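You operate a simulated robot arm through the tools that you are given. There is no shell and no other tool. Be economical: measure what you need, move in short steps, check, and stop when the job is done.

Carry out the task below with a simulated two-armed robot. There is one attempt and no reset: what you move stays moved.

## Task
Press a disc on press six in hand mode, holding full force on it for at least 4 seconds.
Fine: in this order: feed tub over and back by hand, sliding tray in, down, up within a second after, tray out.

The check looks at the end state, three seconds after you hand in, the way a careful person would. Anything else that was tipped, shoved, dropped, spilled or broken makes it a failure.

## Robot
Two 7-joint arms with two-finger parallel grippers on one trunk, hanging from a carriage that runs on a rail from [0, 1.623] to [0, -0.557] (x, y) and turns from -7.103 to 4.904 rad about z. Base frame: it is fixed where the carriage stands at the start and does not move with it; the origin is on the floor, on the carriage's upright axis, x ahead of it, y to its left, z up. Lengths are in m, angles in rad, forces in N, time in s.
The left shoulder is at the start at [0.04, 0.161, 1.388], the right one opposite. With the tool pointing down near the work surface each hand reaches from about 0.1 to 0.58 m from the robot's upright axis, wherever it stands, measured 20 degrees to its own side. Places, roughly: press five down button [0.7, 2.4, 1.2]; press five force dial [0.7, 2.5, 1.3]; press five gate lever [0.6, 3, 1.2]; press five hold dial [0.7, 2.4, 1.3]; press five in button [0.7, 2.4, 1.2]; press five lamp switch [0.9, 2.4, 1.6]; press five left big button [0.6, 3.1, 1]; press five lift button [0.7, 2.2, 1.2]; press five mode switch [0.7, 2.3, 1.3]; press five out button [0.7, 2.3, 1.2]; press five power switch [0.7, 2.2, 1.3]; press five reset button [0.6, 2.4, 1.1]; press five right big button [0.6, 2.7, 1]; press five square pad [0.8, 2.9, 1.1]; press five start button [0.6, 2.5, 1.1]; press five stop button [0.6, 2.3, 1.1]. Payload 4.4 kg a hand.
The TCP of each hand is the grasp point between the finger pads, 0.023 m short of the fingertips. In the tool frame z runs along the fingers and y along their closing line. The gripper opens to 0.094 m. The fingers are 0.038 m wide and 0.01 m thick; the gripper's body (0.054 by 0.096 m) begins 0.039 m behind the TCP.
Orientation is that of the tool frame in the base frame, as a unit quaternion [x, y, z, w]. With the fingers straight down and closing along the base's y, the tool's x points along the base's -x, its y along +y and its z along -z.

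## Interface
- The arms move only by the tool apply_moves. It takes "left_rows", "right_rows" or both (then of equal length, played together; a hand with none holds still); each is a list that holds one entry, the list of rows, each a list of 7 numbers: the turn, a rotation vector about the tool's x, y, z in units of 4 degrees (1.0 is 4 degrees), then the shift along the tool's x, y, z in units of 20 mm (1.0 is 20 mm), then the gripper command, from -1 (fully open) to 1 (shut), values between in proportion. In form: [[[wx, wy, wz, dx, dy, dz, claw], ...]]. A call has 1 to 12 rows; each row shifts and turns the commanded pose from where the row before left it, along the tool's axes as they then stand. A call with a number of a shift or a turn outside -1 to 1 is refused whole. A row lasts 0.2 s, in which the tool goes at most 0.05 m and 0.15 rad; a call with a longer step from one row to the next is refused whole, and so is a gripper value outside its range. Where a pose cannot be reached the arm comes as near as it can. A force on the tool above 40 N (or 10 N above the force at the start of the call, whichever is more), or a blocked arm, ends the call early, and 0.2 s more pass. Each finger travels about 0.045 m/s and halts on what it meets, pressing with about 32 N; the grip force reading is that of the motor and also rises with nothing between the fingers. The clock runs only during rows and for 0.2 s after the last one: add rows that do not move to give the fingers time. The reply holds the time, the measured pose of the TCP, the force on the tool along the base axes, the opening and the grip force, in the units named above and with some noise, with the torque about the TCP (base axes, N m) and any sound that the robot's microphone picked up.
- Cameras (640 x 400 px; columns grow to the right, rows downward): "scene" is now at [0.2272, -0.0513, 1.7062]; the picture's right is [-0.58, -0.82, 0.00], its down [-0.54, 0.38, -0.75] and it looks along [0.61, -0.43, -0.66] (base axes); focal length 251 px, centre (320, 200). "left" rides on the left gripper at [0.087, -0.016, -0.074] in its tool frame; the picture's right is [0.18, 0.98, 0.00], its down [-0.58, 0.11, -0.81] and it looks along [-0.79, 0.15, 0.59] (tool axes); focal length 243 px, centre (320, 200). "right" rides on the right gripper at [0.086, 0.016, -0.075] in its tool frame; the picture's right is [-0.18, 0.98, 0.00], its down [-0.58, -0.11, -0.81] and it looks along [-0.79, -0.15, 0.59] (tool axes); focal length 243 px, centre (320, 200).
- get_image(camera): a new picture of that camera. The clock stands still meanwhile.
- lift_body(by): slides the trunk up (or, below 0, down) by that many m; the arms and the scene camera ride with it, the base frame stays. It gives what a move gives, with no picture.
- base_move(legs): drives the robot by 1 to 6 legs, each [ahead, left, turn to the left] in m, m and rad, along the robot's own axes; the way and the turn of a leg run together, so that a leg with both is an arc; at most 1.5 m and 3.142 rad a leg. The arms and the cameras ride along, it lands a little off, and it stops where it bumps. It keeps to its track: a leg is cut to what the track allows. It gives what a move gives.
- head_to(pan, tilt): turns the head with the scene camera to pan (to the left, within 1.501 rad either way) and tilt (down, from -0.506 to 1.204), counted from straight ahead of the robot. It gives what a move gives.
- measure_at(camera, pixels): for up to 12 pixels [column, row] of the newest picture of that camera ("zoom" is the newest enlarged one), the place [x, y, z] in the base frame of the surface seen there, good to about 0.002 m, but the place of the scene camera against the robot may be out by one fixed shift of up to 0.025 m in any direction. The clock stands still meanwhile.
- close_up(camera, box): a new picture of the part [left, top, right, bottom] of that camera's present view, enlarged. The clock stands still meanwhile.
- finish_job(): hands the job in; it is judged then, once.

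Work in short steps. Measure before you move; look again where a grasp or a placing could have gone wrong, and mend it. You have 80 turns and 78 pictures in all, those below and enlarged ones among them. Open the grippers and draw the arms clear of the work before you hand the job in, unless the task says otherwise; then end with one line.

The tools are called as name(argument=value, ...) on one line, values as JSON. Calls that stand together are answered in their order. apply_moves: Moves the arms, as the interface text tells. Its arguments: {"type":"object","properties":{"left_rows":{"type":"array"},"right_rows":{"type":"array"}},"required":[]} The other tools are called the same way: lift_body (by) slides the trunk up or down; base_move (legs) drives the base; head_to (pan, tilt) turns the head that bears the scene camera; get_image (camera) takes a picture; measure_at (camera, pixels) gives the place of the surface under pixels of a picture; close_up (camera, box) takes an enlarged picture of a part of a camera's view; finish_job () hands the job in.

At the start:

```text
t: 0.0
left_tool_pos: [0.5499, -0.0546, 1.5012]
left_tool_rot: [-0.001, 1.0, 0.0, 0.0]
left_contact_force: [0.0, 0.3, -0.1]
left_torque: [-0.01, 0.01, 0.02]
left_gripper_width: 0.0942
left_gripper_force: 0.2
right_tool_pos: [0.3326, -0.3964, 1.4523]
right_tool_rot: [0.001, 1.0, 0.0, 0.0]
right_contact_force: [-0.6, -0.2, 0.3]
right_torque: [-0.05, 0.02, 0.01]
right_gripper_width: 0.0941
right_gripper_force: 0.0
trunk travel left (down, up): [-0.525, 0.245]
robot x, y, heading: [-0.0024, 0.0008, -0.004]
head pan, tilt: [-0.614, 0.721]
```

scene: 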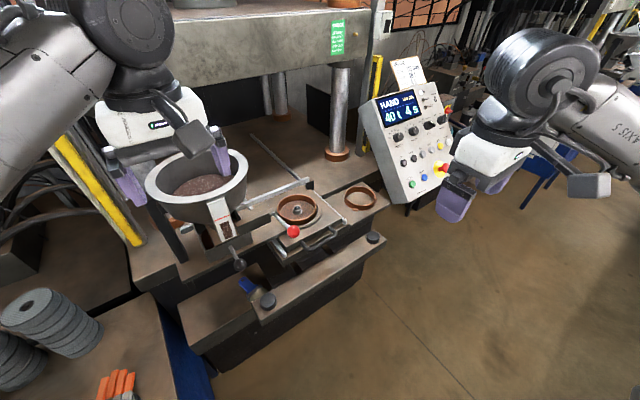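
right: 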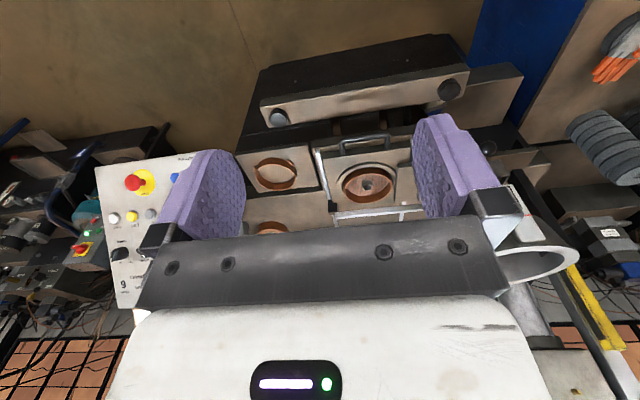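
left: 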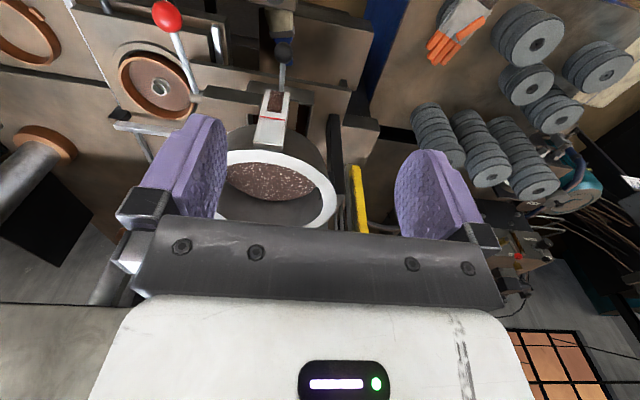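

The start picture shows a press with a panel near (405,140), reading HAND, 40 t, 4 s. I take close-ups of the panel, the green sign and the tub to identify the press and its controls.

close_up(camera="scene", box=[355, 50, 465, 210])

close_up(camera="scene", box=[140, 130, 400, 320])

close_up(camera="scene", box=[310, 10, 370, 60])

```text
2.50 times, centred on (410, 130) of scene
```

zoom: 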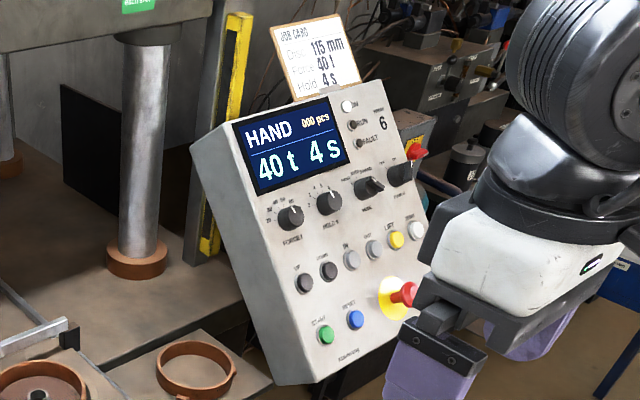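

```text
2.11 times, centred on (270, 225) of scene
```

zoom: 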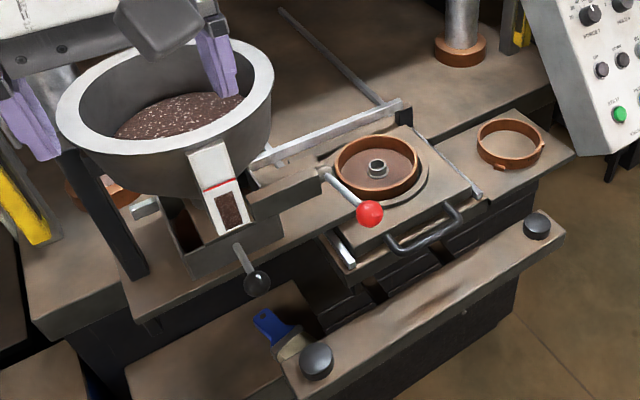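

```text
8.00 times, centred on (340, 35) of scene
```

zoom: 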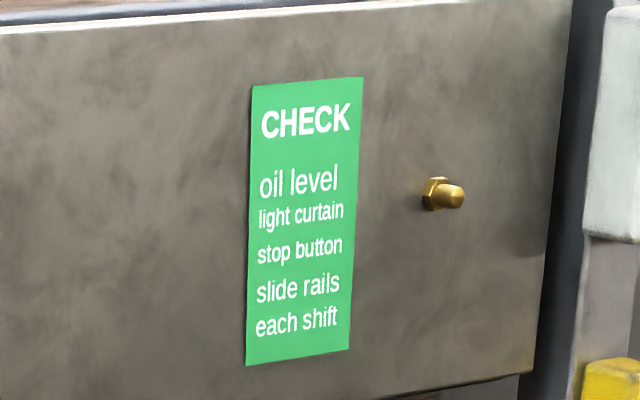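

This is press six, set to HAND, 40 t and 4 s, and the job card asks for the same. I zoom in on the labels and on the tub mechanism, and measure the main parts.

close_up(camera="scene", box=[390, 115, 460, 160])

close_up(camera="scene", box=[375, 65, 455, 125])

close_up(camera="scene", box=[190, 170, 350, 280])

measure_at(camera="scene", pixels=[[293, 231], [238, 265], [297, 210], [360, 197], [268, 300], [372, 237], [196, 205], [222, 210], [275, 227], [325, 240], [404, 162], [438, 150]])

```text
8.89 times, centred on (425, 138) of scene
```

zoom: 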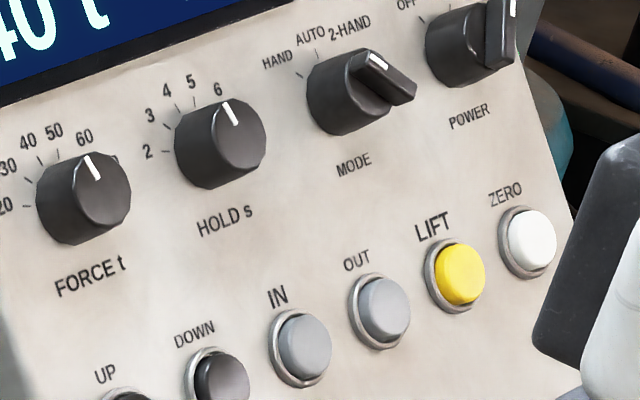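

```text
6.67 times, centred on (415, 95) of scene
```

zoom: 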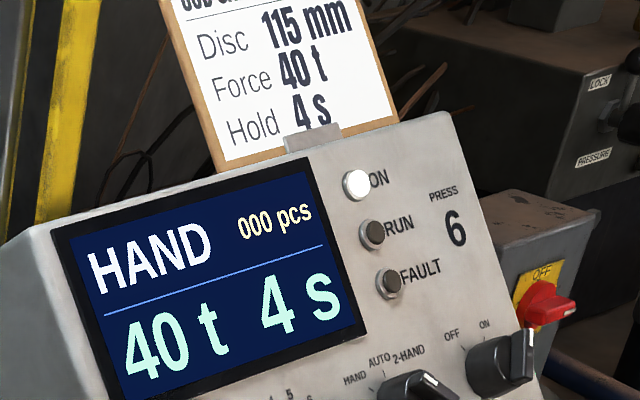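

```text
3.64 times, centred on (270, 225) of scene
```

zoom: 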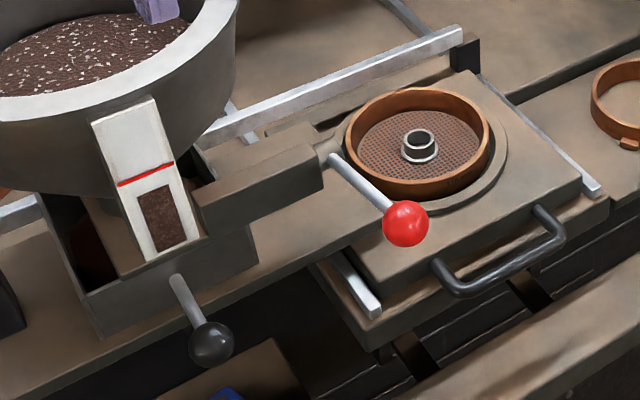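

```text
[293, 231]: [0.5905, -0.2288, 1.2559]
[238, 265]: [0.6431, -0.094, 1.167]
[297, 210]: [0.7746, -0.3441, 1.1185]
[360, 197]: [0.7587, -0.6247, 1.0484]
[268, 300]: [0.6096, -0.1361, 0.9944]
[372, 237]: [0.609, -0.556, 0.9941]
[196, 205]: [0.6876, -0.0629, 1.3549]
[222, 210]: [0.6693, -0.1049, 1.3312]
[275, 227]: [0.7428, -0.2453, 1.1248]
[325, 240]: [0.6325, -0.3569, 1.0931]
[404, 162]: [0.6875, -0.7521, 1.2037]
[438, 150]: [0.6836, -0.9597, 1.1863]
```

The red ball sits at about [0.59,-0.23,1.26] and the black ball at about [0.64,-0.09,1.17]. I look through the wrist cameras to see which one moves the tub.

close_up(camera="left", box=[80, 0, 400, 200])

close_up(camera="right", box=[220, 30, 540, 240])

```text
2.00 times, centred on (240, 100) of left
```

zoom: 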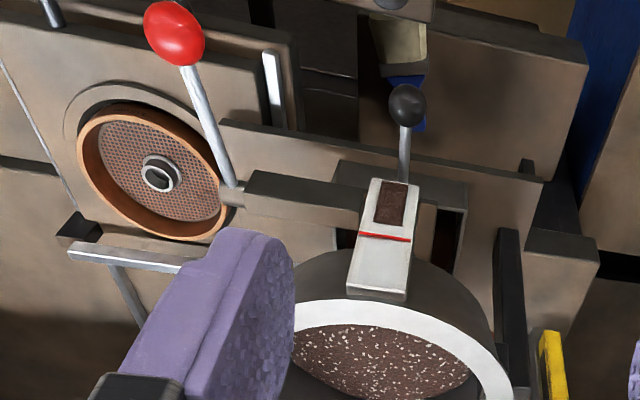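

```text
1.90 times, centred on (380, 135) of right
```

zoom: 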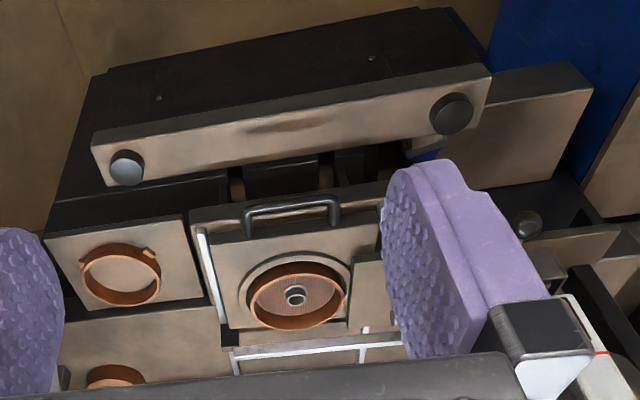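

The picture is still ambiguous. I draw the left hand back and down so that its camera sees the tub and die from the front.

apply_moves(left_rows=[[[0, 0, 0, 1, 0, 0, 1], [0, 0, 0, 1, 0, 0, 1], [0, 0, 0, 1, 0, 0, 1], [0, 0, 0, 1, 0, 0, 1], [0, 0, 0, 1, 0, 0.3, 1], [0, 0, 0, 1, 0, 1, 1], [0, 0, 0, 1, 0, 1, 1], [0, 0, 0, 1, 0, 1, 1], [0, 0, 0, 1, 0, 1, 1], [0, 0, 0, 1, 0, 1, 1], [0, 0, 0, 0, 0, 1, 1], [0, 0, 0, 0, 0, 1, 1]]])

get_image(camera="left")

get_image(camera="scene")

```text
t: 2.6
left_tool_pos: [0.3498, -0.0544, 1.3548]
left_tool_rot: [0.0, 1.0, -0.001, 0.0]
left_contact_force: [-0.8, 0.2, -0.5]
left_torque: [0.02, 0.02, -0.01]
left_gripper_width: 0.0001
left_gripper_force: 32.0
right_tool_pos: [0.3334, -0.3957, 1.4513]
right_tool_rot: [0.0, 1.0, 0.001, 0.0]
right_contact_force: [0.7, -0.9, 0.2]
right_torque: [-0.02, 0.02, 0.0]
right_gripper_width: 0.0941
right_gripper_force: 0.0
trunk travel left (down, up): [-0.525, 0.245]
robot x, y, heading: [-0.0013, 0.0019, -0.004]
head pan, tilt: [-0.614, 0.721]
```

```text
66 pictures are left
```

left: 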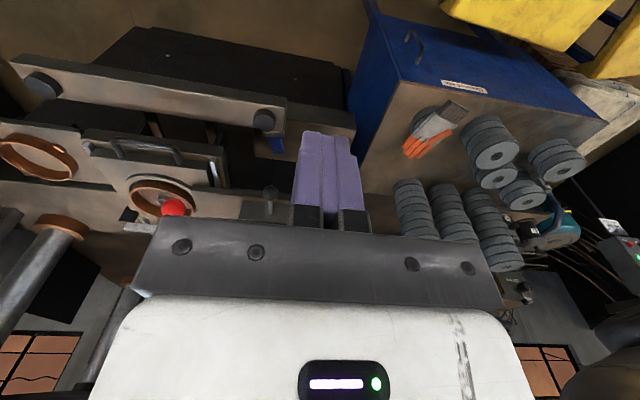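

```text
65 pictures are left
```

scene: 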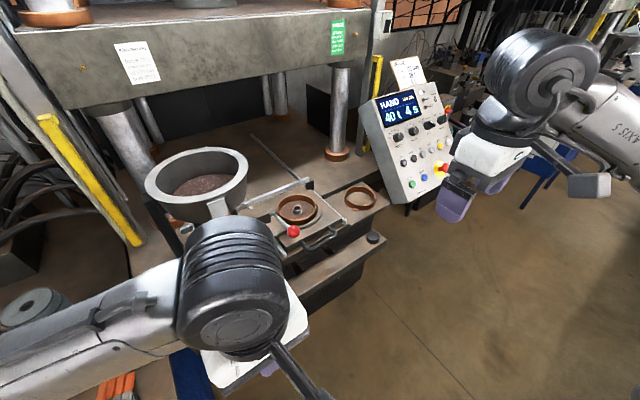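

A notice is posted on the press at (137,60), so I read it.

close_up(camera="scene", box=[105, 35, 170, 90])

apply_moves(left_rows=[[[0, 0, 0, 0, 1, -1, 1], [0, 0, 0, 0, 1, -1, 1], [0, 0, 0, 0, 1, -1, 1], [0, 0, 0, 0, 1, -1, 1], [0, 0, 0, 0, 1, -1, 1], [0, 0, 0, 0, 1, -1, 1], [0, 0, 0, 0, 1, -1, 1], [0, 0, 0, 0, 1, -1, 1], [0, 0, 0, 0, 1, 0, 1], [0, 0, 0, 0, 1, 0, 1]]])

get_image(camera="scene")

```text
7.27 times, centred on (138, 62) of scene
```

zoom: 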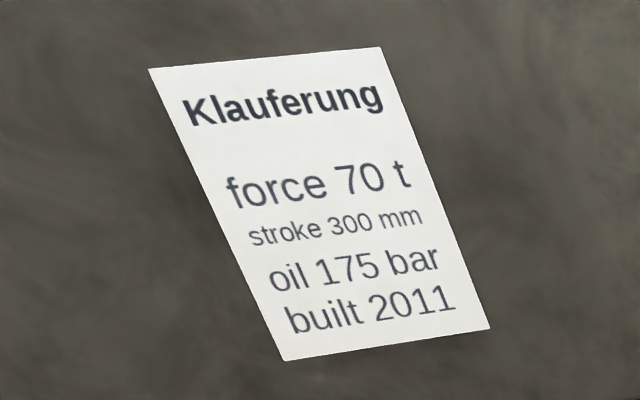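

```text
t: 4.8
left_tool_pos: [0.3505, 0.1471, 1.5154]
left_tool_rot: [-0.001, 1.0, 0.0, -0.001]
left_contact_force: [-0.8, -0.5, -0.4]
left_torque: [0.0, -0.01, 0.02]
left_gripper_width: 0.0001
left_gripper_force: 32.1
right_tool_pos: [0.3338, -0.3965, 1.4517]
right_tool_rot: [0.0, 1.0, 0.0, 0.0]
right_contact_force: [0.0, -0.4, 0.8]
right_torque: [-0.01, 0.02, 0.04]
right_gripper_width: 0.0938
right_gripper_force: 0.0
trunk travel left (down, up): [-0.525, 0.245]
robot x, y, heading: [-0.0002, -0.0015, -0.003]
head pan, tilt: [-0.614, 0.721]
```

```text
63 pictures are left
```

scene: 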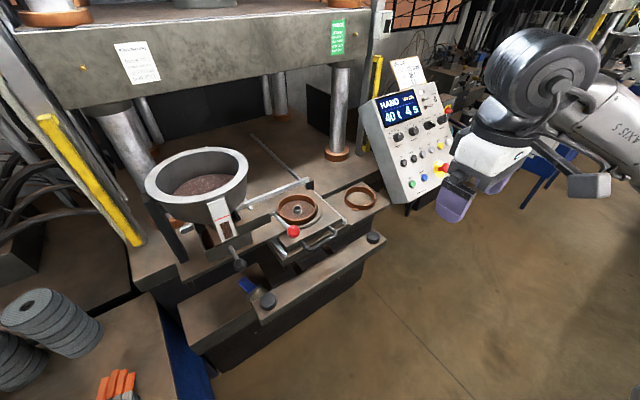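

The view is clear now, so I enlarge the tub and chute area.

close_up(camera="scene", box=[140, 140, 300, 280])

measure_at(camera="zoom", pixels=[[540, 200], [540, 240], [360, 350], [400, 480], [330, 340], [500, 300], [310, 440], [560, 350], [150, 330], [480, 180], [620, 180], [370, 100]])

```text
2.86 times, centred on (220, 210) of scene
```

zoom: 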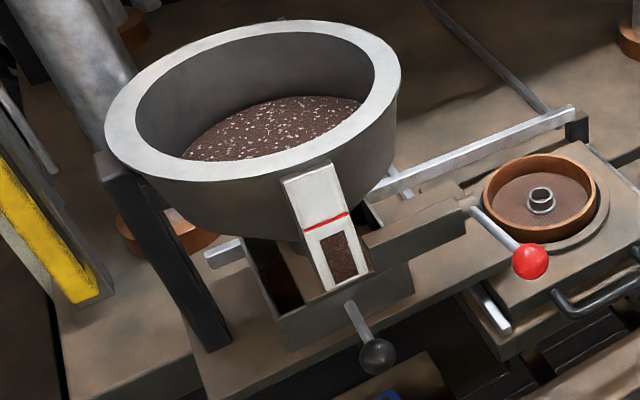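

```text
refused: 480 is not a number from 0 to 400
```

The box under the hopper carries the black-ball handle and rides on the rail, so that is the feed tub. The red lever is the hopper gate. I measure both.

measure_at(camera="zoom", pixels=[[377, 356], [352, 306], [300, 340], [408, 290], [280, 290], [265, 310], [340, 255], [440, 230], [450, 260], [222, 252], [480, 160], [530, 262]])

close_up(camera="scene", box=[185, 200, 265, 260])

```text
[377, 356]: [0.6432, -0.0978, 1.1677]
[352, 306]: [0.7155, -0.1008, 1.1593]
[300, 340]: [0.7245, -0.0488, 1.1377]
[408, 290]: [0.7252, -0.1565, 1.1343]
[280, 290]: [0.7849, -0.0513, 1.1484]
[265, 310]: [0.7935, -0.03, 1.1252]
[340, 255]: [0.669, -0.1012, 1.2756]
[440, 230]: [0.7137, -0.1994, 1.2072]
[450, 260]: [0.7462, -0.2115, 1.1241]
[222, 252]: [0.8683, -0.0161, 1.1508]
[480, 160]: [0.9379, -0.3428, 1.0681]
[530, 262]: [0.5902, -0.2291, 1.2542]
```

```text
6.67 times, centred on (225, 230) of scene
```

zoom: 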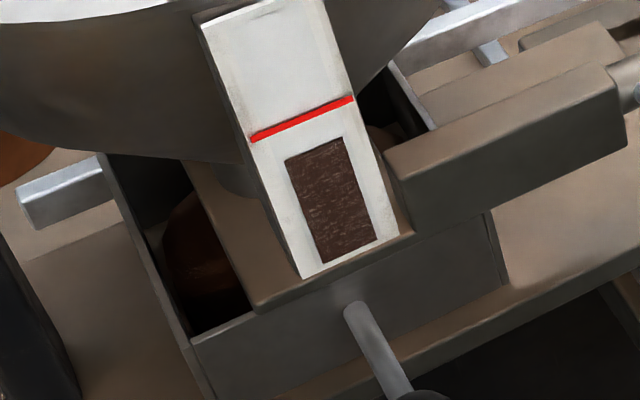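

The tub interior shows something brown at (200,260) of the enlarged view. I bring the left hand to the front left, turned right, so that its camera can see into the tub.

apply_moves(left_rows=[[[0, 0, 1, -1, 0, 1, 1], [0, 0, 1, -1, 0, 1, 1], [0, 0, 1, -1, 0, 1, 1], [0, 0, 1, -1, 0, 1, 1], [0, 0, 1, -1, 0, 1, 1], [0, 0, 1, -1, 0, 1, 1], [0, 0, 1, -1, 0, 1, 1], [0, 0, 1, -1, 0, 1, 1], [0, 0, 0, 0, 0, 1, 1]]])

get_image(camera="left")

```text
t: 6.8
left_tool_pos: [0.5045, 0.1079, 1.3353]
left_tool_rot: [0.276, 0.961, 0.0, 0.0]
left_contact_force: [0.5, -0.6, -0.1]
left_torque: [0.02, 0.02, 0.0]
left_gripper_width: 0.0
left_gripper_force: 32.4
right_tool_pos: [0.3331, -0.3961, 1.452]
right_tool_rot: [0.001, 1.0, 0.001, 0.0]
right_contact_force: [0.2, 0.5, -0.5]
right_torque: [0.0, 0.02, -0.01]
right_gripper_width: 0.0939
right_gripper_force: 0.0
trunk travel left (down, up): [-0.525, 0.245]
robot x, y, heading: [0.0028, 0.0017, -0.001]
head pan, tilt: [-0.614, 0.721]
```

```text
60 pictures are left
```

left: 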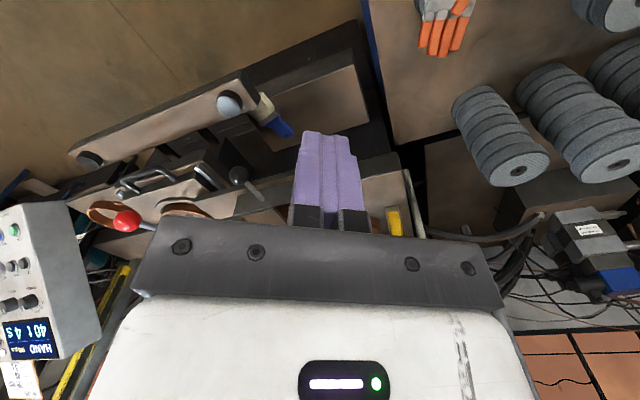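

The left hand hides that view. I retract it, then drive a little left so the scene camera can see under the hopper from the open side.

apply_moves(left_rows=[[[0, 0, -1, 1, 0, -1, 1], [0, 0, -1, 1, 0, -1, 1], [0, 0, -1, 1, 0, -1, 1], [0, 0, -1, 1, 0, -1, 1], [0, 0, -1, 1, 0, -1, 1], [0, 0, -1, 1, 0, -1, 1], [0, 0, -1, 1, 0, -1, 1], [0, 0, -1, 1, 0, -1, 1], [0, 0, 0, 1, 0, -1, 1], [0, 0, 0, 1, 0, -1, 1]]])

base_move(legs=[[0, 0.4, 0]])

head_to(pan=-0.75, tilt=0.5)

get_image(camera="scene")

```text
t: 9.0
left_tool_pos: [0.3123, 0.1559, 1.535]
left_tool_rot: [-0.001, 1.0, 0.0, 0.0]
left_contact_force: [-0.1, -0.9, 0.3]
left_torque: [-0.03, 0.01, -0.03]
left_gripper_width: 0.0
left_gripper_force: 32.3
right_tool_pos: [0.3351, -0.3969, 1.4528]
right_tool_rot: [0.001, 1.0, 0.0, -0.001]
right_contact_force: [-0.3, 0.1, 0.4]
right_torque: [0.01, -0.01, 0.03]
right_gripper_width: 0.0941
right_gripper_force: 0.0
trunk travel left (down, up): [-0.525, 0.245]
robot x, y, heading: [0.0036, -0.0001, 0.003]
head pan, tilt: [-0.614, 0.721]
```

```text
t: 11.5
left_tool_pos: [0.3136, 0.5569, 1.5348]
left_tool_rot: [0.0, 1.0, 0.0, 0.001]
left_contact_force: [0.2, 0.3, 0.1]
left_torque: [0.04, -0.02, 0.01]
left_gripper_width: 0.0
left_gripper_force: 32.0
right_tool_pos: [0.333, 0.0054, 1.4526]
right_tool_rot: [0.0, 1.0, 0.0, 0.0]
right_contact_force: [-0.2, 0.0, 0.4]
right_torque: [-0.01, 0.0, -0.01]
right_gripper_width: 0.0941
right_gripper_force: 0.0
trunk travel left (down, up): [-0.525, 0.245]
robot x, y, heading: [-0.0022, 0.4019, 0.001]
head pan, tilt: [-0.614, 0.721]
```

```text
t: 12.2
left_tool_pos: [0.3122, 0.5568, 1.5343]
left_tool_rot: [0.0, 1.0, 0.0, 0.0]
left_contact_force: [-0.2, 0.1, 0.9]
left_torque: [0.01, -0.01, 0.01]
left_gripper_width: 0.0002
left_gripper_force: 32.2
right_tool_pos: [0.3325, 0.0044, 1.4524]
right_tool_rot: [0.001, 1.0, 0.0, 0.0]
right_contact_force: [0.7, 0.8, 0.7]
right_torque: [0.01, -0.02, 0.01]
right_gripper_width: 0.094
right_gripper_force: 0.1
trunk travel left (down, up): [-0.525, 0.245]
robot x, y, heading: [0.0003, 0.4021, -0.003]
head pan, tilt: [-0.75, 0.499]
```

```text
59 pictures are left
```

scene: 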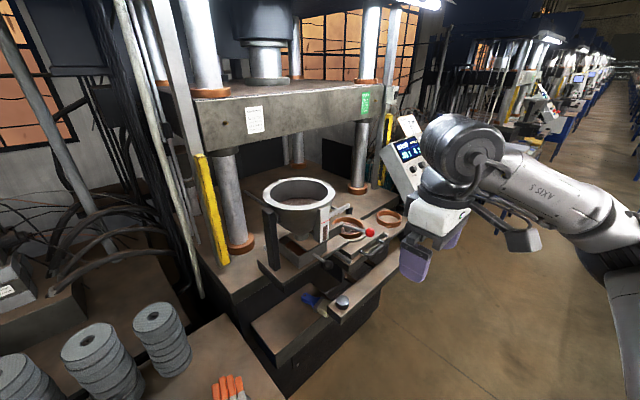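

I zoom in on the tub, near (305,235).

close_up(camera="scene", box=[255, 170, 385, 280])

close_up(camera="scene", box=[255, 205, 335, 275])

```text
3.64 times, centred on (320, 225) of scene
```

zoom: 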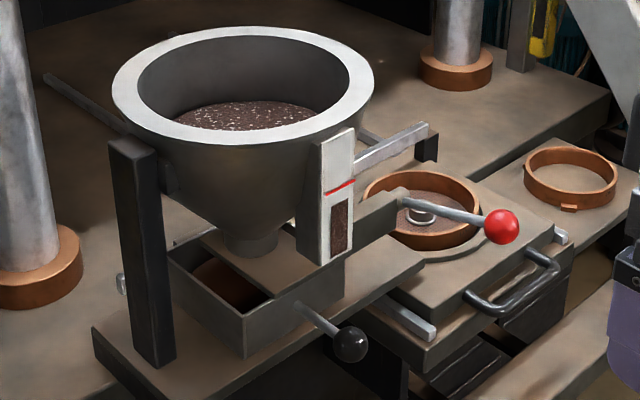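

```text
5.71 times, centred on (295, 240) of scene
```

zoom: 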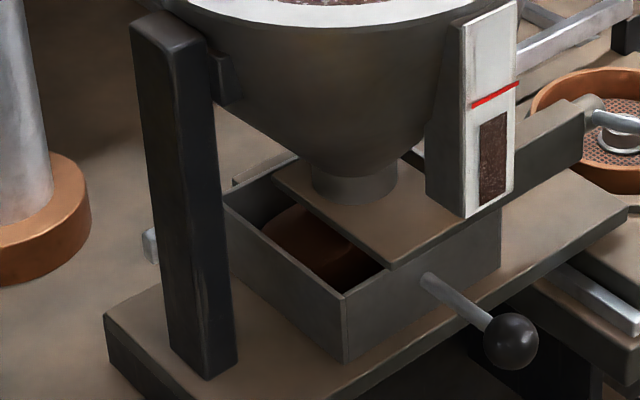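

I measure the powder surface in the hopper, the gauge marks and the tub interior.

measure_at(camera="zoom", pixels=[[492, 120], [492, 200], [495, 95], [300, 235], [340, 270], [280, 225], [250, 205], [345, 295], [410, 235], [400, 330], [510, 340], [600, 110]])

measure_at(camera="scene", pixels=[[302, 202], [295, 182], [320, 206]])

```text
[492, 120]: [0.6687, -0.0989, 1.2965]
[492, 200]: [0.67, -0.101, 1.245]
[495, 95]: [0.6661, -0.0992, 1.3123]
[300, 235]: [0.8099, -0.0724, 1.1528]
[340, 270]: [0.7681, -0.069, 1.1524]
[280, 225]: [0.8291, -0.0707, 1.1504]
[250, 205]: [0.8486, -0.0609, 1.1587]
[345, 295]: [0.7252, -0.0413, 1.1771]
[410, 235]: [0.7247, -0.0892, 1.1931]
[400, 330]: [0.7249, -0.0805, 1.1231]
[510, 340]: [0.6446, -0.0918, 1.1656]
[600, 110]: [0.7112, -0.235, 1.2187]
```

```text
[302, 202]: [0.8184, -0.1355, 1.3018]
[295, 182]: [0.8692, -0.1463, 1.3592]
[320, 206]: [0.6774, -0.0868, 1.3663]
```

The tub is already filled, to z≈1.152 with its rim at about 1.18, and the hopper gauge agrees with the powder level. So only the tub needs to slide. I drive back and bring the right hand forward, ready to turn its fingers forward and take the handle from below the red lever.

base_move(legs=[[0, -0.4, 0]])

apply_moves(right_rows=[[[0, 0, 0, -1, 0, 0, -1], [0, 0, 0, -1, 0, 0, -1], [0, 0, 0, -1, 0, 0, -1], [0, 0, 0, -1, 0, 0, -1], [0, 0, 0, -1, 0, 0, -1], [0, -1, 0, 0, 0, 0, -1], [0, -1, 0, 0, 0, 0, -1], [0, -1, 0, 0, 0, 0, -1], [0, -1, 0, 0, 0, 0, -1], [0, -1, 0, 0, 0, 0, -1], [0, -1, 0, 0, 0, 0, -1], [0, -1, 0, 0, 0, 0, -1]]])

apply_moves(right_rows=[[[0, -1, 0, 0, 0, 0, -1], [0, -1, 0, 0, 0, 0, -1], [0, -1, 0, 0, 0, 0, -1], [0, -1, 0, 0, 0, 0, -1], [0, -1, 0, 0, 0, 0, -1], [0, -1, 0, 0, 0, 0, -1], [0, -1, 0, 0, 0, 0, -1], [0, -1, 0, 0, 0, 0, -1], [0, -1, 0, 0, 0, 0, -1], [0, -1, 0, 0, 0, 0, -1], [0, -1, 0, 0, 0, 0, -1], [0, -1, 0, 0, 0, 0, -1]]])

```text
t: 14.8
left_tool_pos: [0.313, 0.1548, 1.5351]
left_tool_rot: [0.001, 1.0, -0.001, 0.0]
left_contact_force: [-0.3, -0.2, 0.0]
left_torque: [0.02, -0.02, -0.03]
left_gripper_width: 0.0003
left_gripper_force: 32.4
right_tool_pos: [0.3311, -0.397, 1.4519]
right_tool_rot: [0.001, 1.0, 0.0, 0.0]
right_contact_force: [-0.4, -0.4, -0.8]
right_torque: [-0.01, 0.03, -0.02]
right_gripper_width: 0.0939
right_gripper_force: 0.1
trunk travel left (down, up): [-0.525, 0.245]
robot x, y, heading: [-0.0009, 0.0004, -0.004]
head pan, tilt: [-0.75, 0.499]
```

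```text
t: 17.4
left_tool_pos: [0.3127, 0.1551, 1.5345]
left_tool_rot: [0.0, 1.0, 0.0, 0.0]
left_contact_force: [0.7, -0.6, -1.1]
left_torque: [-0.03, -0.01, -0.01]
left_gripper_width: 0.0
left_gripper_force: 32.0
right_tool_pos: [0.4326, -0.397, 1.4512]
right_tool_rot: [0.002, 0.97, 0.001, 0.242]
right_contact_force: [-0.3, 0.3, -0.6]
right_torque: [-0.02, -0.02, 0.01]
right_gripper_width: 0.0942
right_gripper_force: 0.1
trunk travel left (down, up): [-0.525, 0.245]
robot x, y, heading: [-0.0007, -0.0014, -0.002]
head pan, tilt: [-0.75, 0.499]
```

```text
t: 19.9
left_tool_pos: [0.313, 0.1555, 1.5349]
left_tool_rot: [0.001, 1.0, 0.001, 0.0]
left_contact_force: [-0.6, -0.1, 0.0]
left_torque: [0.02, -0.02, -0.02]
left_gripper_width: 0.0002
left_gripper_force: 31.7
right_tool_pos: [0.4317, -0.398, 1.4507]
right_tool_rot: [0.001, 0.787, -0.001, 0.617]
right_contact_force: [-0.2, -0.3, 0.9]
right_torque: [0.0, 0.02, -0.03]
right_gripper_width: 0.0939
right_gripper_force: 0.1
trunk travel left (down, up): [-0.525, 0.245]
robot x, y, heading: [0.0009, 0.0032, -0.002]
head pan, tilt: [-0.75, 0.499]
```

The fingers are now 14° below horizontal. I level them out, then go down and across, well in front of the red ball, to face the handle.

apply_moves(right_rows=[[[0, -1, 0, 0, 0, 0, -1], [0, -1, 0, 0, 0, 0, -1], [0, -1, 0, 1, 0, 0, -1], [0, 0, 0, 1, 1, 0, -1], [0, 0, 0, 1, 1, 0, -1], [0, 0, 0, 1, 1, 0, -1], [0, 0, 0, 1, 1, 0, -1], [0, 0, 0, 1, 1, 0, -1], [0, 0, 0, 1, 1, 0, -1], [0, 0, 0, 1, 1, 0, -1], [0, 0, 0, 1, 1, 0, -1], [0, 0, 0, 1, 1, 0, -1]]])

apply_moves(right_rows=[[[0, 0, 0, 1, 1, 0, -1], [0, 0, 0, 1, 1, 0, -1], [0, 0, 0, 1, 1, 0, -1], [0, 0, 0, 1, 1, 0, -1], [0, 0, 0, 0, 1, 0, -1], [0, 0, 0, 0, 1, 0, -1]]])

get_image(camera="right")

head_to(pan=-0.5, tilt=0.75)

get_image(camera="scene")

```text
t: 22.6
left_tool_pos: [0.314, 0.1555, 1.5351]
left_tool_rot: [0.001, 1.0, 0.0, 0.0]
left_contact_force: [0.6, 0.5, 0.6]
left_torque: [-0.02, -0.02, 0.02]
left_gripper_width: 0.0
left_gripper_force: 32.1
right_tool_pos: [0.428, -0.3995, 1.3806]
right_tool_rot: [0.001, 0.719, -0.001, 0.695]
right_contact_force: [0.1, -0.8, 0.2]
right_torque: [0.01, -0.01, -0.04]
right_gripper_width: 0.094
right_gripper_force: 0.1
right hand out of reach, approached as far as the arm can: row 4, 5, 6, 7, 8, 9, 10, 11, 12
trunk travel left (down, up): [-0.525, 0.245]
robot x, y, heading: [0.0027, 0.0026, -0.001]
head pan, tilt: [-0.75, 0.499]
```

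```text
t: 23.9
left_tool_pos: [0.3132, 0.154, 1.5358]
left_tool_rot: [0.0, 1.0, 0.001, 0.0]
left_contact_force: [0.0, -0.3, -0.4]
left_torque: [0.0, 0.01, -0.04]
left_gripper_width: 0.0
left_gripper_force: 31.5
right_tool_pos: [0.4232, -0.4054, 1.3687]
right_tool_rot: [0.001, 0.72, -0.001, 0.694]
right_contact_force: [0.4, -0.3, 0.0]
right_torque: [0.01, 0.01, 0.03]
right_gripper_width: 0.0937
right_gripper_force: 0.0
right hand out of reach, approached as far as the arm can: row 1, 2, 3, 4, 5, 6
trunk travel left (down, up): [-0.525, 0.245]
robot x, y, heading: [-0.0028, -0.0005, -0.006]
head pan, tilt: [-0.75, 0.499]
```

```text
56 pictures are left
```

right: 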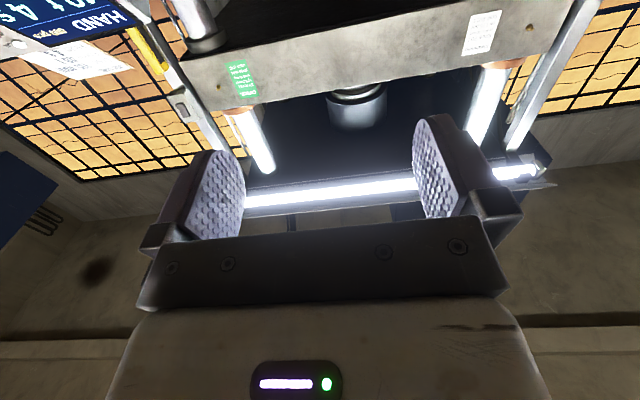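

```text
t: 24.7
left_tool_pos: [0.3129, 0.1552, 1.5354]
left_tool_rot: [0.001, 1.0, 0.0, 0.0]
left_contact_force: [-0.3, -0.1, 0.0]
left_torque: [0.02, 0.01, 0.02]
left_gripper_width: 0.0002
left_gripper_force: 31.8
right_tool_pos: [0.4238, -0.4057, 1.3695]
right_tool_rot: [0.001, 0.72, -0.001, 0.694]
right_contact_force: [1.2, -0.3, -0.6]
right_torque: [0.01, -0.04, 0.02]
right_gripper_width: 0.0941
right_gripper_force: 0.0
trunk travel left (down, up): [-0.525, 0.245]
robot x, y, heading: [0.0038, 0.0009, -0.001]
head pan, tilt: [-0.499, 0.75]
```

```text
55 pictures are left
```

scene: 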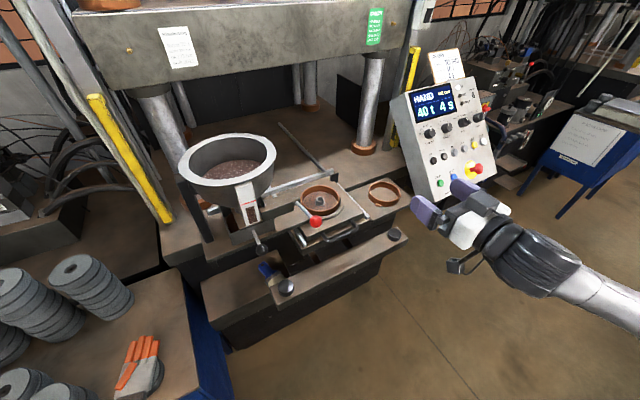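

The pose is folded too tightly, with the wrist too near the body. I raise the trunk so the arm hangs down to the handle height with more room.

lift_body(by=0.2)

apply_moves(right_rows=[[[0, 0, 0, 0, 0, 1, -1], [0, 0, 0, 0, 0, 1, -1], [0, 0, 0, 0, 0, 1, -1], [0, 0, 0, 0, 0, 1, -1]]])

```text
t: 26.9
left_tool_pos: [0.3136, 0.1544, 1.7358]
left_tool_rot: [0.001, 1.0, 0.0, 0.0]
left_contact_force: [-0.4, -0.3, -0.1]
left_torque: [-0.04, -0.01, -0.03]
left_gripper_width: 0.0
left_gripper_force: 32.7
right_tool_pos: [0.4231, -0.4044, 1.5694]
right_tool_rot: [0.002, 0.72, -0.001, 0.694]
right_contact_force: [-0.2, 0.1, 0.3]
right_torque: [0.0, 0.02, 0.02]
right_gripper_width: 0.0936
right_gripper_force: 0.1
trunk travel left (down, up): [-0.725, 0.045]
robot x, y, heading: [-0.0002, 0.0003, -0.002]
head pan, tilt: [-0.499, 0.75]
```

```text
t: 27.9
left_tool_pos: [0.3132, 0.1545, 1.7346]
left_tool_rot: [0.0, 1.0, 0.001, 0.0]
left_contact_force: [-0.5, -0.8, 1.0]
left_torque: [-0.01, -0.01, 0.02]
left_gripper_width: 0.0
left_gripper_force: 31.8
right_tool_pos: [0.4743, -0.4344, 1.5936]
right_tool_rot: [0.001, 0.721, -0.001, 0.693]
right_contact_force: [-0.3, -0.2, 0.0]
right_torque: [0.01, -0.02, -0.03]
right_gripper_width: 0.094
right_gripper_force: 0.1
right hand out of reach, approached as far as the arm can: row 1, 2, 3, 4
trunk travel left (down, up): [-0.725, 0.045]
robot x, y, heading: [-0.0029, -0.0012, -0.004]
head pan, tilt: [-0.499, 0.75]
```

The commanded pose has run ahead of the arm. I step it back toward where the hand actually is.

apply_moves(right_rows=[[[0, 0, 0, -1, -1, 0, -1], [0, 0, 0, -1, -1, 0, -1], [0, 0, 0, -1, -1, 0, -1], [0, 0, 0, -1, -1, 0, -1], [0, 0, 0, -1, -1, 0, -1], [0, 0, 0, -1, -1, 0, -1]]])

get_image(camera="scene")

```text
t: 29.3
left_tool_pos: [0.3136, 0.1551, 1.7354]
left_tool_rot: [0.001, 1.0, 0.001, 0.0]
left_contact_force: [0.2, 0.6, 0.3]
left_torque: [-0.03, 0.01, -0.03]
left_gripper_width: 0.0002
left_gripper_force: 31.6
right_tool_pos: [0.4778, -0.5533, 1.7151]
right_tool_rot: [0.001, 0.72, -0.001, 0.694]
right_contact_force: [1.5, -0.1, -0.3]
right_torque: [0.0, 0.01, -0.02]
right_gripper_width: 0.094
right_gripper_force: 0.1
trunk travel left (down, up): [-0.725, 0.045]
robot x, y, heading: [0.0006, -0.0031, -0.0]
head pan, tilt: [-0.499, 0.75]
```

```text
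54 pictures are left
```

scene: 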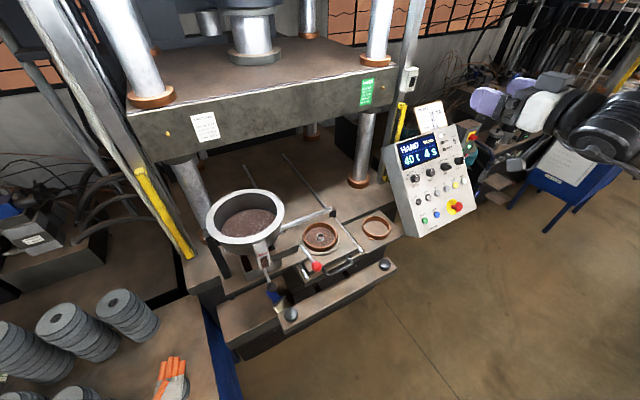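

A lower shoulder should make a level hand easy to hold. Before lowering the trunk I measure the wheel table and bench corners, so that the left arm clears them.

measure_at(camera="scene", pixels=[[210, 390], [190, 305], [60, 345], [222, 335], [240, 350], [290, 316], [110, 295], [385, 265], [450, 210], [420, 235]])

```text
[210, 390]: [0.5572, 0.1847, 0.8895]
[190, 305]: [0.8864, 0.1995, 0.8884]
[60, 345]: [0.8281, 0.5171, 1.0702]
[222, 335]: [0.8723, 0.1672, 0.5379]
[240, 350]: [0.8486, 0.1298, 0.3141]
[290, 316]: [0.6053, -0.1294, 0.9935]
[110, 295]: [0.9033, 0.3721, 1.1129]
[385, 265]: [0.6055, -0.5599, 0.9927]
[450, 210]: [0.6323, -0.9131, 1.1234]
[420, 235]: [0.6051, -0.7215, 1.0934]
```

The table top is at z=0.89, so there is ample clearance. I lower the trunk by 0.5 and then slide the right hand left toward the handle line.

lift_body(by=-0.5)

apply_moves(right_rows=[[[0, 0, 0, 0.5, 1, 0, -1], [0, 0, 0, 0.5, 1, 0, -1], [0, 0, 0, 0.5, 1, 0, -1], [0, 0, 0, 0.5, 1, 0, -1]]])

```text
refused: -0.5 is not a number from -0.4 to 0.4
```

```text
t: 30.3
left_tool_pos: [0.3136, 0.1548, 1.735]
left_tool_rot: [0.0, 1.0, 0.0, 0.0]
left_contact_force: [0.1, 0.2, -0.5]
left_torque: [-0.03, 0.01, 0.03]
left_gripper_width: 0.0
left_gripper_force: 32.0
right_tool_pos: [0.4766, -0.4749, 1.6726]
right_tool_rot: [0.001, 0.72, -0.001, 0.694]
right_contact_force: [0.8, 0.7, 0.4]
right_torque: [0.0, 0.01, 0.02]
right_gripper_width: 0.0938
right_gripper_force: 0.1
trunk travel left (down, up): [-0.725, 0.045]
robot x, y, heading: [0.0015, 0.002, -0.006]
head pan, tilt: [-0.499, 0.75]
```

The lift is limited to 0.4 per call, so I lower it in two steps. The hand will then sit near z=1.17.

lift_body(by=-0.4)

lift_body(by=-0.1)

apply_moves(right_rows=[[[0, 0, 0, 0, 1, 0, -1], [0, 0, 0, 0, 1, 0, -1], [0, 0, 0, 0, 1, 0, -1], [0, 0, 0, 0, 1, 0, -1], [0, 0, 0, 0, 1, 0, -1], [0, 0, 0, 0, 1, 0, -1]]])

```text
t: 34.1
left_tool_pos: [0.313, 0.1542, 1.3344]
left_tool_rot: [0.001, 1.0, 0.0, 0.001]
left_contact_force: [0.0, -0.4, -0.5]
left_torque: [-0.02, 0.0, -0.02]
left_gripper_width: 0.0002
left_gripper_force: 31.8
right_tool_pos: [0.4777, -0.4747, 1.2723]
right_tool_rot: [0.0, 0.719, 0.0, 0.695]
right_contact_force: [-0.4, 0.1, 0.1]
right_torque: [0.0, 0.0, 0.02]
right_gripper_width: 0.0941
right_gripper_force: 0.1
trunk travel left (down, up): [-0.325, 0.445]
robot x, y, heading: [-0.0006, 0.0043, -0.002]
head pan, tilt: [-0.499, 0.75]
```

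```text
t: 35.5
left_tool_pos: [0.3138, 0.1548, 1.2343]
left_tool_rot: [0.001, 1.0, 0.0, 0.0]
left_contact_force: [-0.2, -0.9, -0.3]
left_torque: [-0.05, 0.01, -0.03]
left_gripper_width: 0.0
left_gripper_force: 31.3
right_tool_pos: [0.4773, -0.4751, 1.1729]
right_tool_rot: [0.001, 0.72, -0.001, 0.694]
right_contact_force: [0.0, -0.1, 0.3]
right_torque: [0.01, 0.02, 0.01]
right_gripper_width: 0.0939
right_gripper_force: 0.0
trunk travel left (down, up): [-0.225, 0.545]
robot x, y, heading: [-0.0001, 0.0012, -0.001]
head pan, tilt: [-0.499, 0.75]
```

```text
t: 36.9
left_tool_pos: [0.3131, 0.1558, 1.235]
left_tool_rot: [0.0, 1.0, 0.0, 0.001]
left_contact_force: [0.9, 0.0, -0.4]
left_torque: [0.0, -0.02, 0.01]
left_gripper_width: 0.0
left_gripper_force: 32.3
right_tool_pos: [0.478, -0.3541, 1.1741]
right_tool_rot: [0.0, 0.72, 0.0, 0.694]
right_contact_force: [0.6, -0.2, 0.4]
right_torque: [0.0, -0.01, -0.04]
right_gripper_width: 0.0941
right_gripper_force: 0.2
trunk travel left (down, up): [-0.225, 0.545]
robot x, y, heading: [0.0009, -0.0012, -0.006]
head pan, tilt: [-0.499, 0.75]
```

This works well. I drive the base left 0.12 and move the hand further left to face the handle at y≈-0.097.

base_move(legs=[[0, 0.13, 0]])

apply_moves(right_rows=[[[0, 0, 0, 0, 1, 0, -1], [0, 0, 0, 0, 1, 0, -1], [0, 0, 0, 0, 1, 0, -1], [0, 0, 0, 0, 1, 0, -1], [0, 0, 0, 0, 1, 0, -1], [0, 0, 0, 0, 1, 0, -1], [0, 0, 0, 0.3, 0, 0, -1]]])

head_to(pan=-0.5, tilt=0.5)

get_image(camera="scene")

get_image(camera="right")

```text
t: 38.1
left_tool_pos: [0.3132, 0.2836, 1.2348]
left_tool_rot: [0.001, 1.0, 0.001, 0.001]
left_contact_force: [0.0, 0.4, -0.9]
left_torque: [0.0, -0.01, -0.01]
left_gripper_width: 0.0
left_gripper_force: 32.1
right_tool_pos: [0.477, -0.2244, 1.1732]
right_tool_rot: [0.001, 0.72, 0.0, 0.694]
right_contact_force: [0.7, -0.6, 0.3]
right_torque: [0.0, 0.01, 0.03]
right_gripper_width: 0.094
right_gripper_force: 0.0
trunk travel left (down, up): [-0.225, 0.545]
robot x, y, heading: [-0.0005, 0.1288, -0.002]
head pan, tilt: [-0.499, 0.75]
```

```text
t: 39.7
left_tool_pos: [0.3119, 0.2842, 1.2333]
left_tool_rot: [0.001, 1.0, 0.0, 0.0]
left_contact_force: [-0.2, 0.3, 0.2]
left_torque: [0.02, 0.0, 0.0]
left_gripper_width: 0.0
left_gripper_force: 32.1
right_tool_pos: [0.4771, -0.1057, 1.1661]
right_tool_rot: [0.002, 0.72, -0.002, 0.694]
right_contact_force: [0.5, -0.3, -0.4]
right_torque: [0.02, 0.0, -0.01]
right_gripper_width: 0.094
right_gripper_force: 0.1
trunk travel left (down, up): [-0.225, 0.545]
robot x, y, heading: [-0.0, 0.1288, -0.006]
head pan, tilt: [-0.499, 0.75]
```

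```text
t: 40.5
left_tool_pos: [0.3135, 0.2835, 1.2344]
left_tool_rot: [0.002, 1.0, 0.0, 0.0]
left_contact_force: [-0.3, -0.3, 0.2]
left_torque: [-0.04, 0.0, -0.01]
left_gripper_width: 0.0001
left_gripper_force: 31.9
right_tool_pos: [0.4762, -0.1057, 1.166]
right_tool_rot: [0.001, 0.719, -0.001, 0.695]
right_contact_force: [0.3, -0.2, -0.2]
right_torque: [-0.01, -0.02, 0.04]
right_gripper_width: 0.0939
right_gripper_force: 0.1
trunk travel left (down, up): [-0.225, 0.545]
robot x, y, heading: [-0.0012, 0.1337, -0.007]
head pan, tilt: [-0.499, 0.499]
```

```text
53 pictures are left
```

scene: 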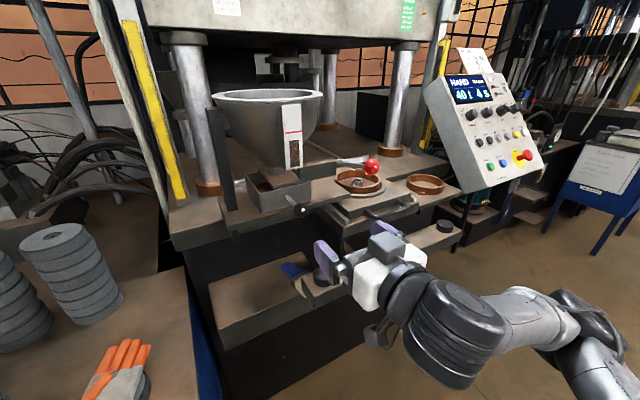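

```text
52 pictures are left
```

right: 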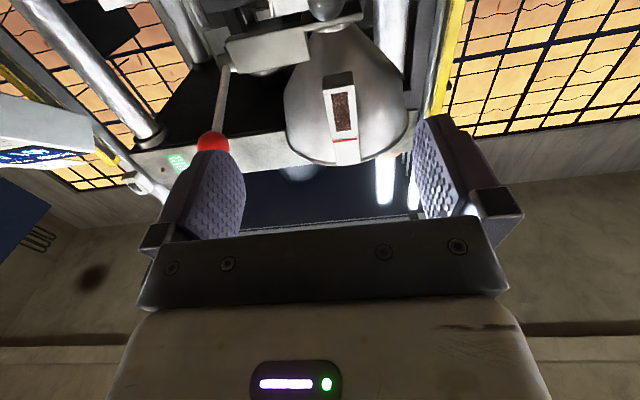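

I measure the balls with the right camera and zoom in on the hand.

measure_at(camera="right", pixels=[[325, 8], [212, 140], [330, 14], [224, 95], [232, 55], [345, 85]])

measure_at(camera="scene", pixels=[[298, 211], [372, 166], [385, 235], [293, 150]])

close_up(camera="scene", box=[220, 130, 480, 300])

```text
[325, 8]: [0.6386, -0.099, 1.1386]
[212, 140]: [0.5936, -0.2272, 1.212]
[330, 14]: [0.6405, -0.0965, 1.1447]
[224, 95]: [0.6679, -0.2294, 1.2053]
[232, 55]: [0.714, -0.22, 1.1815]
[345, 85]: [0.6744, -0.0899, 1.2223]
```

```text
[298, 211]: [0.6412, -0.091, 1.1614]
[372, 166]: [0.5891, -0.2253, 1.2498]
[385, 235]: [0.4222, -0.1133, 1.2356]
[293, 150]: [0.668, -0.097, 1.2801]
```

```text
2.35 times, centred on (350, 215) of scene
```

zoom: 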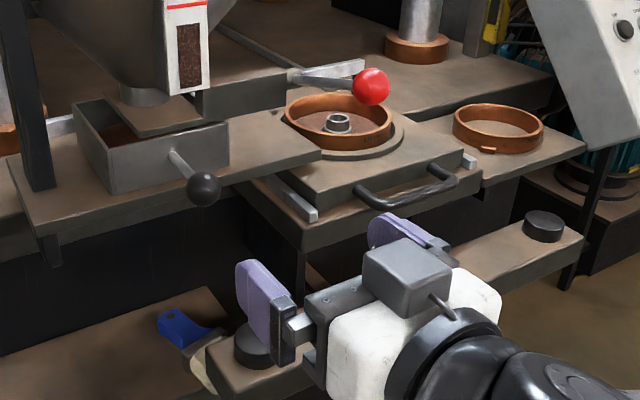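

A grey box sits on top of the hand, and it could hit the red ball when the hand passes under. I measure its extent in the zoom.

measure_at(camera="zoom", pixels=[[370, 255], [405, 245], [440, 270], [385, 290], [420, 300], [372, 280], [425, 255], [330, 310], [203, 190], [370, 85], [372, 102], [190, 180]])

```text
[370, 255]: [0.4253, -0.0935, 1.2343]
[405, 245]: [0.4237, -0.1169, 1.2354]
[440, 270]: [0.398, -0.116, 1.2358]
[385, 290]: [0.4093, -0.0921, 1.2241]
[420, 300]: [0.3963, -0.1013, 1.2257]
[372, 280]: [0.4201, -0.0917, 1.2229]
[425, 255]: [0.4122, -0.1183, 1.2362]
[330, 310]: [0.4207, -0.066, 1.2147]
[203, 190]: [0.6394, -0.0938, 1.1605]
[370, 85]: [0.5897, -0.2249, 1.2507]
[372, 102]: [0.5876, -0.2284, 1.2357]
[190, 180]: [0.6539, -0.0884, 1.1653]
```

The grey box top is only about 50 mm above the hand axis. Comparing cameras, the scene z reads about 0.02 high, so the black ball is really at about [0.655,-0.097,1.142] and the red ball's underside at z≈1.205. If I hold the ball with the fingertips, the hand passes below. I approach with the fingers open.

apply_moves(right_rows=[[[0, -1, 0, 0.85, 0.4, 0, -1], [0, 0, 0, 0.85, 0, 0, -1], [0, 0, 0, 0, 0, 1, -1], [0, 0, 0, 0, 0, 1, -1], [0, 0, 0, 0, 0, 1, -1], [0, 0, 0, 0, 0, 1, -1], [0, 0, 0, 0, 0, 1, -1], [0, 0, 0, 0, 0, 1, -1]]])

get_image(camera="scene")

get_image(camera="right")

```text
t: 42.3
left_tool_pos: [0.3139, 0.2838, 1.2345]
left_tool_rot: [0.002, 1.0, -0.001, 0.0]
left_contact_force: [0.4, -0.2, 0.2]
left_torque: [-0.01, 0.02, 0.02]
left_gripper_width: 0.0
left_gripper_force: 31.7
right_tool_pos: [0.5746, -0.12, 1.1633]
right_tool_rot: [0.002, 0.722, -0.001, 0.692]
right_contact_force: [0.5, -0.7, 0.7]
right_torque: [0.0, 0.03, -0.05]
right_gripper_width: 0.0942
right_gripper_force: 0.0
right hand out of reach, approached as far as the arm can: row 1, 2, 3, 6, 7, 8
trunk travel left (down, up): [-0.225, 0.545]
robot x, y, heading: [0.002, 0.1308, -0.004]
head pan, tilt: [-0.499, 0.499]
```

```text
50 pictures are left
```

scene: 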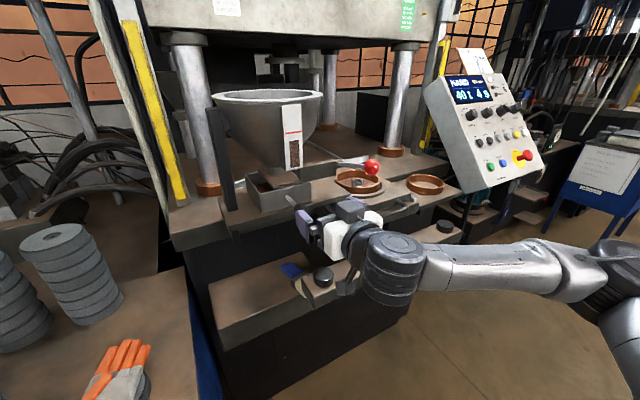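

```text
49 pictures are left
```

right: 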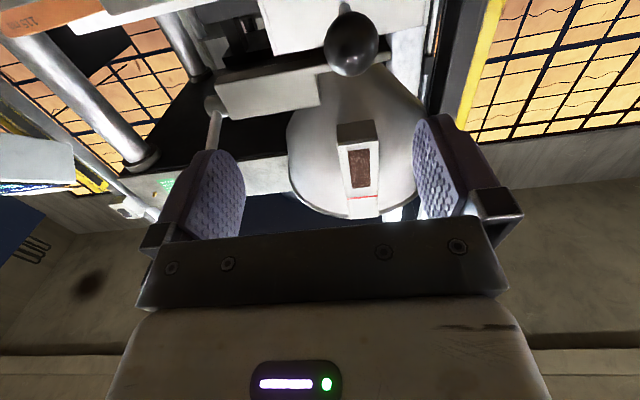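

The arm is at its lower limit relative to the shoulder. I back off, drop the trunk another 0.1 and raise the hand to compensate.

apply_moves(right_rows=[[[0, 0, 0, -1, 0, -1, -1], [0, 0, 0, -1, 0, -1, -1], [0, 0, 0, -1, 0, -1, -1], [0, 0, 0, -1, 0, 0, -1]]])

lift_body(by=-0.1)

apply_moves(right_rows=[[[0, -0.5, 0, 0, 1, 1, -1], [0, -0.5, 0, 0, 0.2, 1, -1]]])

```text
t: 43.3
left_tool_pos: [0.3136, 0.2842, 1.2349]
left_tool_rot: [0.002, 1.0, 0.0, 0.0]
left_contact_force: [0.1, 0.3, -0.2]
left_torque: [0.0, -0.01, 0.01]
left_gripper_width: 0.0
left_gripper_force: 32.4
right_tool_pos: [0.5174, -0.1193, 1.2449]
right_tool_rot: [0.001, 0.72, -0.001, 0.694]
right_contact_force: [-0.1, 0.5, 0.2]
right_torque: [0.03, 0.04, -0.02]
right_gripper_width: 0.094
right_gripper_force: 0.0
trunk travel left (down, up): [-0.225, 0.545]
robot x, y, heading: [0.0011, 0.1301, -0.005]
head pan, tilt: [-0.499, 0.499]
```

```text
t: 44.6
left_tool_pos: [0.3134, 0.2836, 1.1351]
left_tool_rot: [0.002, 1.0, 0.0, 0.0]
left_contact_force: [-0.4, 0.1, 0.2]
left_torque: [-0.03, -0.01, 0.01]
left_gripper_width: 0.0001
left_gripper_force: 31.2
right_tool_pos: [0.5168, -0.1194, 1.1451]
right_tool_rot: [0.001, 0.72, -0.001, 0.694]
right_contact_force: [0.1, 0.3, -0.4]
right_torque: [0.01, -0.05, -0.01]
right_gripper_width: 0.0939
right_gripper_force: 0.1
trunk travel left (down, up): [-0.125, 0.645]
robot x, y, heading: [0.0012, 0.1307, -0.008]
head pan, tilt: [-0.499, 0.499]
```

```text
t: 45.2
left_tool_pos: [0.3139, 0.2822, 1.1352]
left_tool_rot: [0.002, 1.0, -0.001, 0.0]
left_contact_force: [0.4, -0.2, -0.8]
left_torque: [0.0, -0.03, 0.02]
left_gripper_width: 0.0002
left_gripper_force: 32.2
right_tool_pos: [0.5568, -0.0951, 1.1452]
right_tool_rot: [0.001, 0.695, -0.001, 0.719]
right_contact_force: [1.0, -0.1, 0.2]
right_torque: [-0.03, 0.01, 0.02]
right_gripper_width: 0.094
right_gripper_force: 0.2
trunk travel left (down, up): [-0.125, 0.645]
robot x, y, heading: [-0.0014, 0.1265, -0.008]
head pan, tilt: [-0.499, 0.499]
```

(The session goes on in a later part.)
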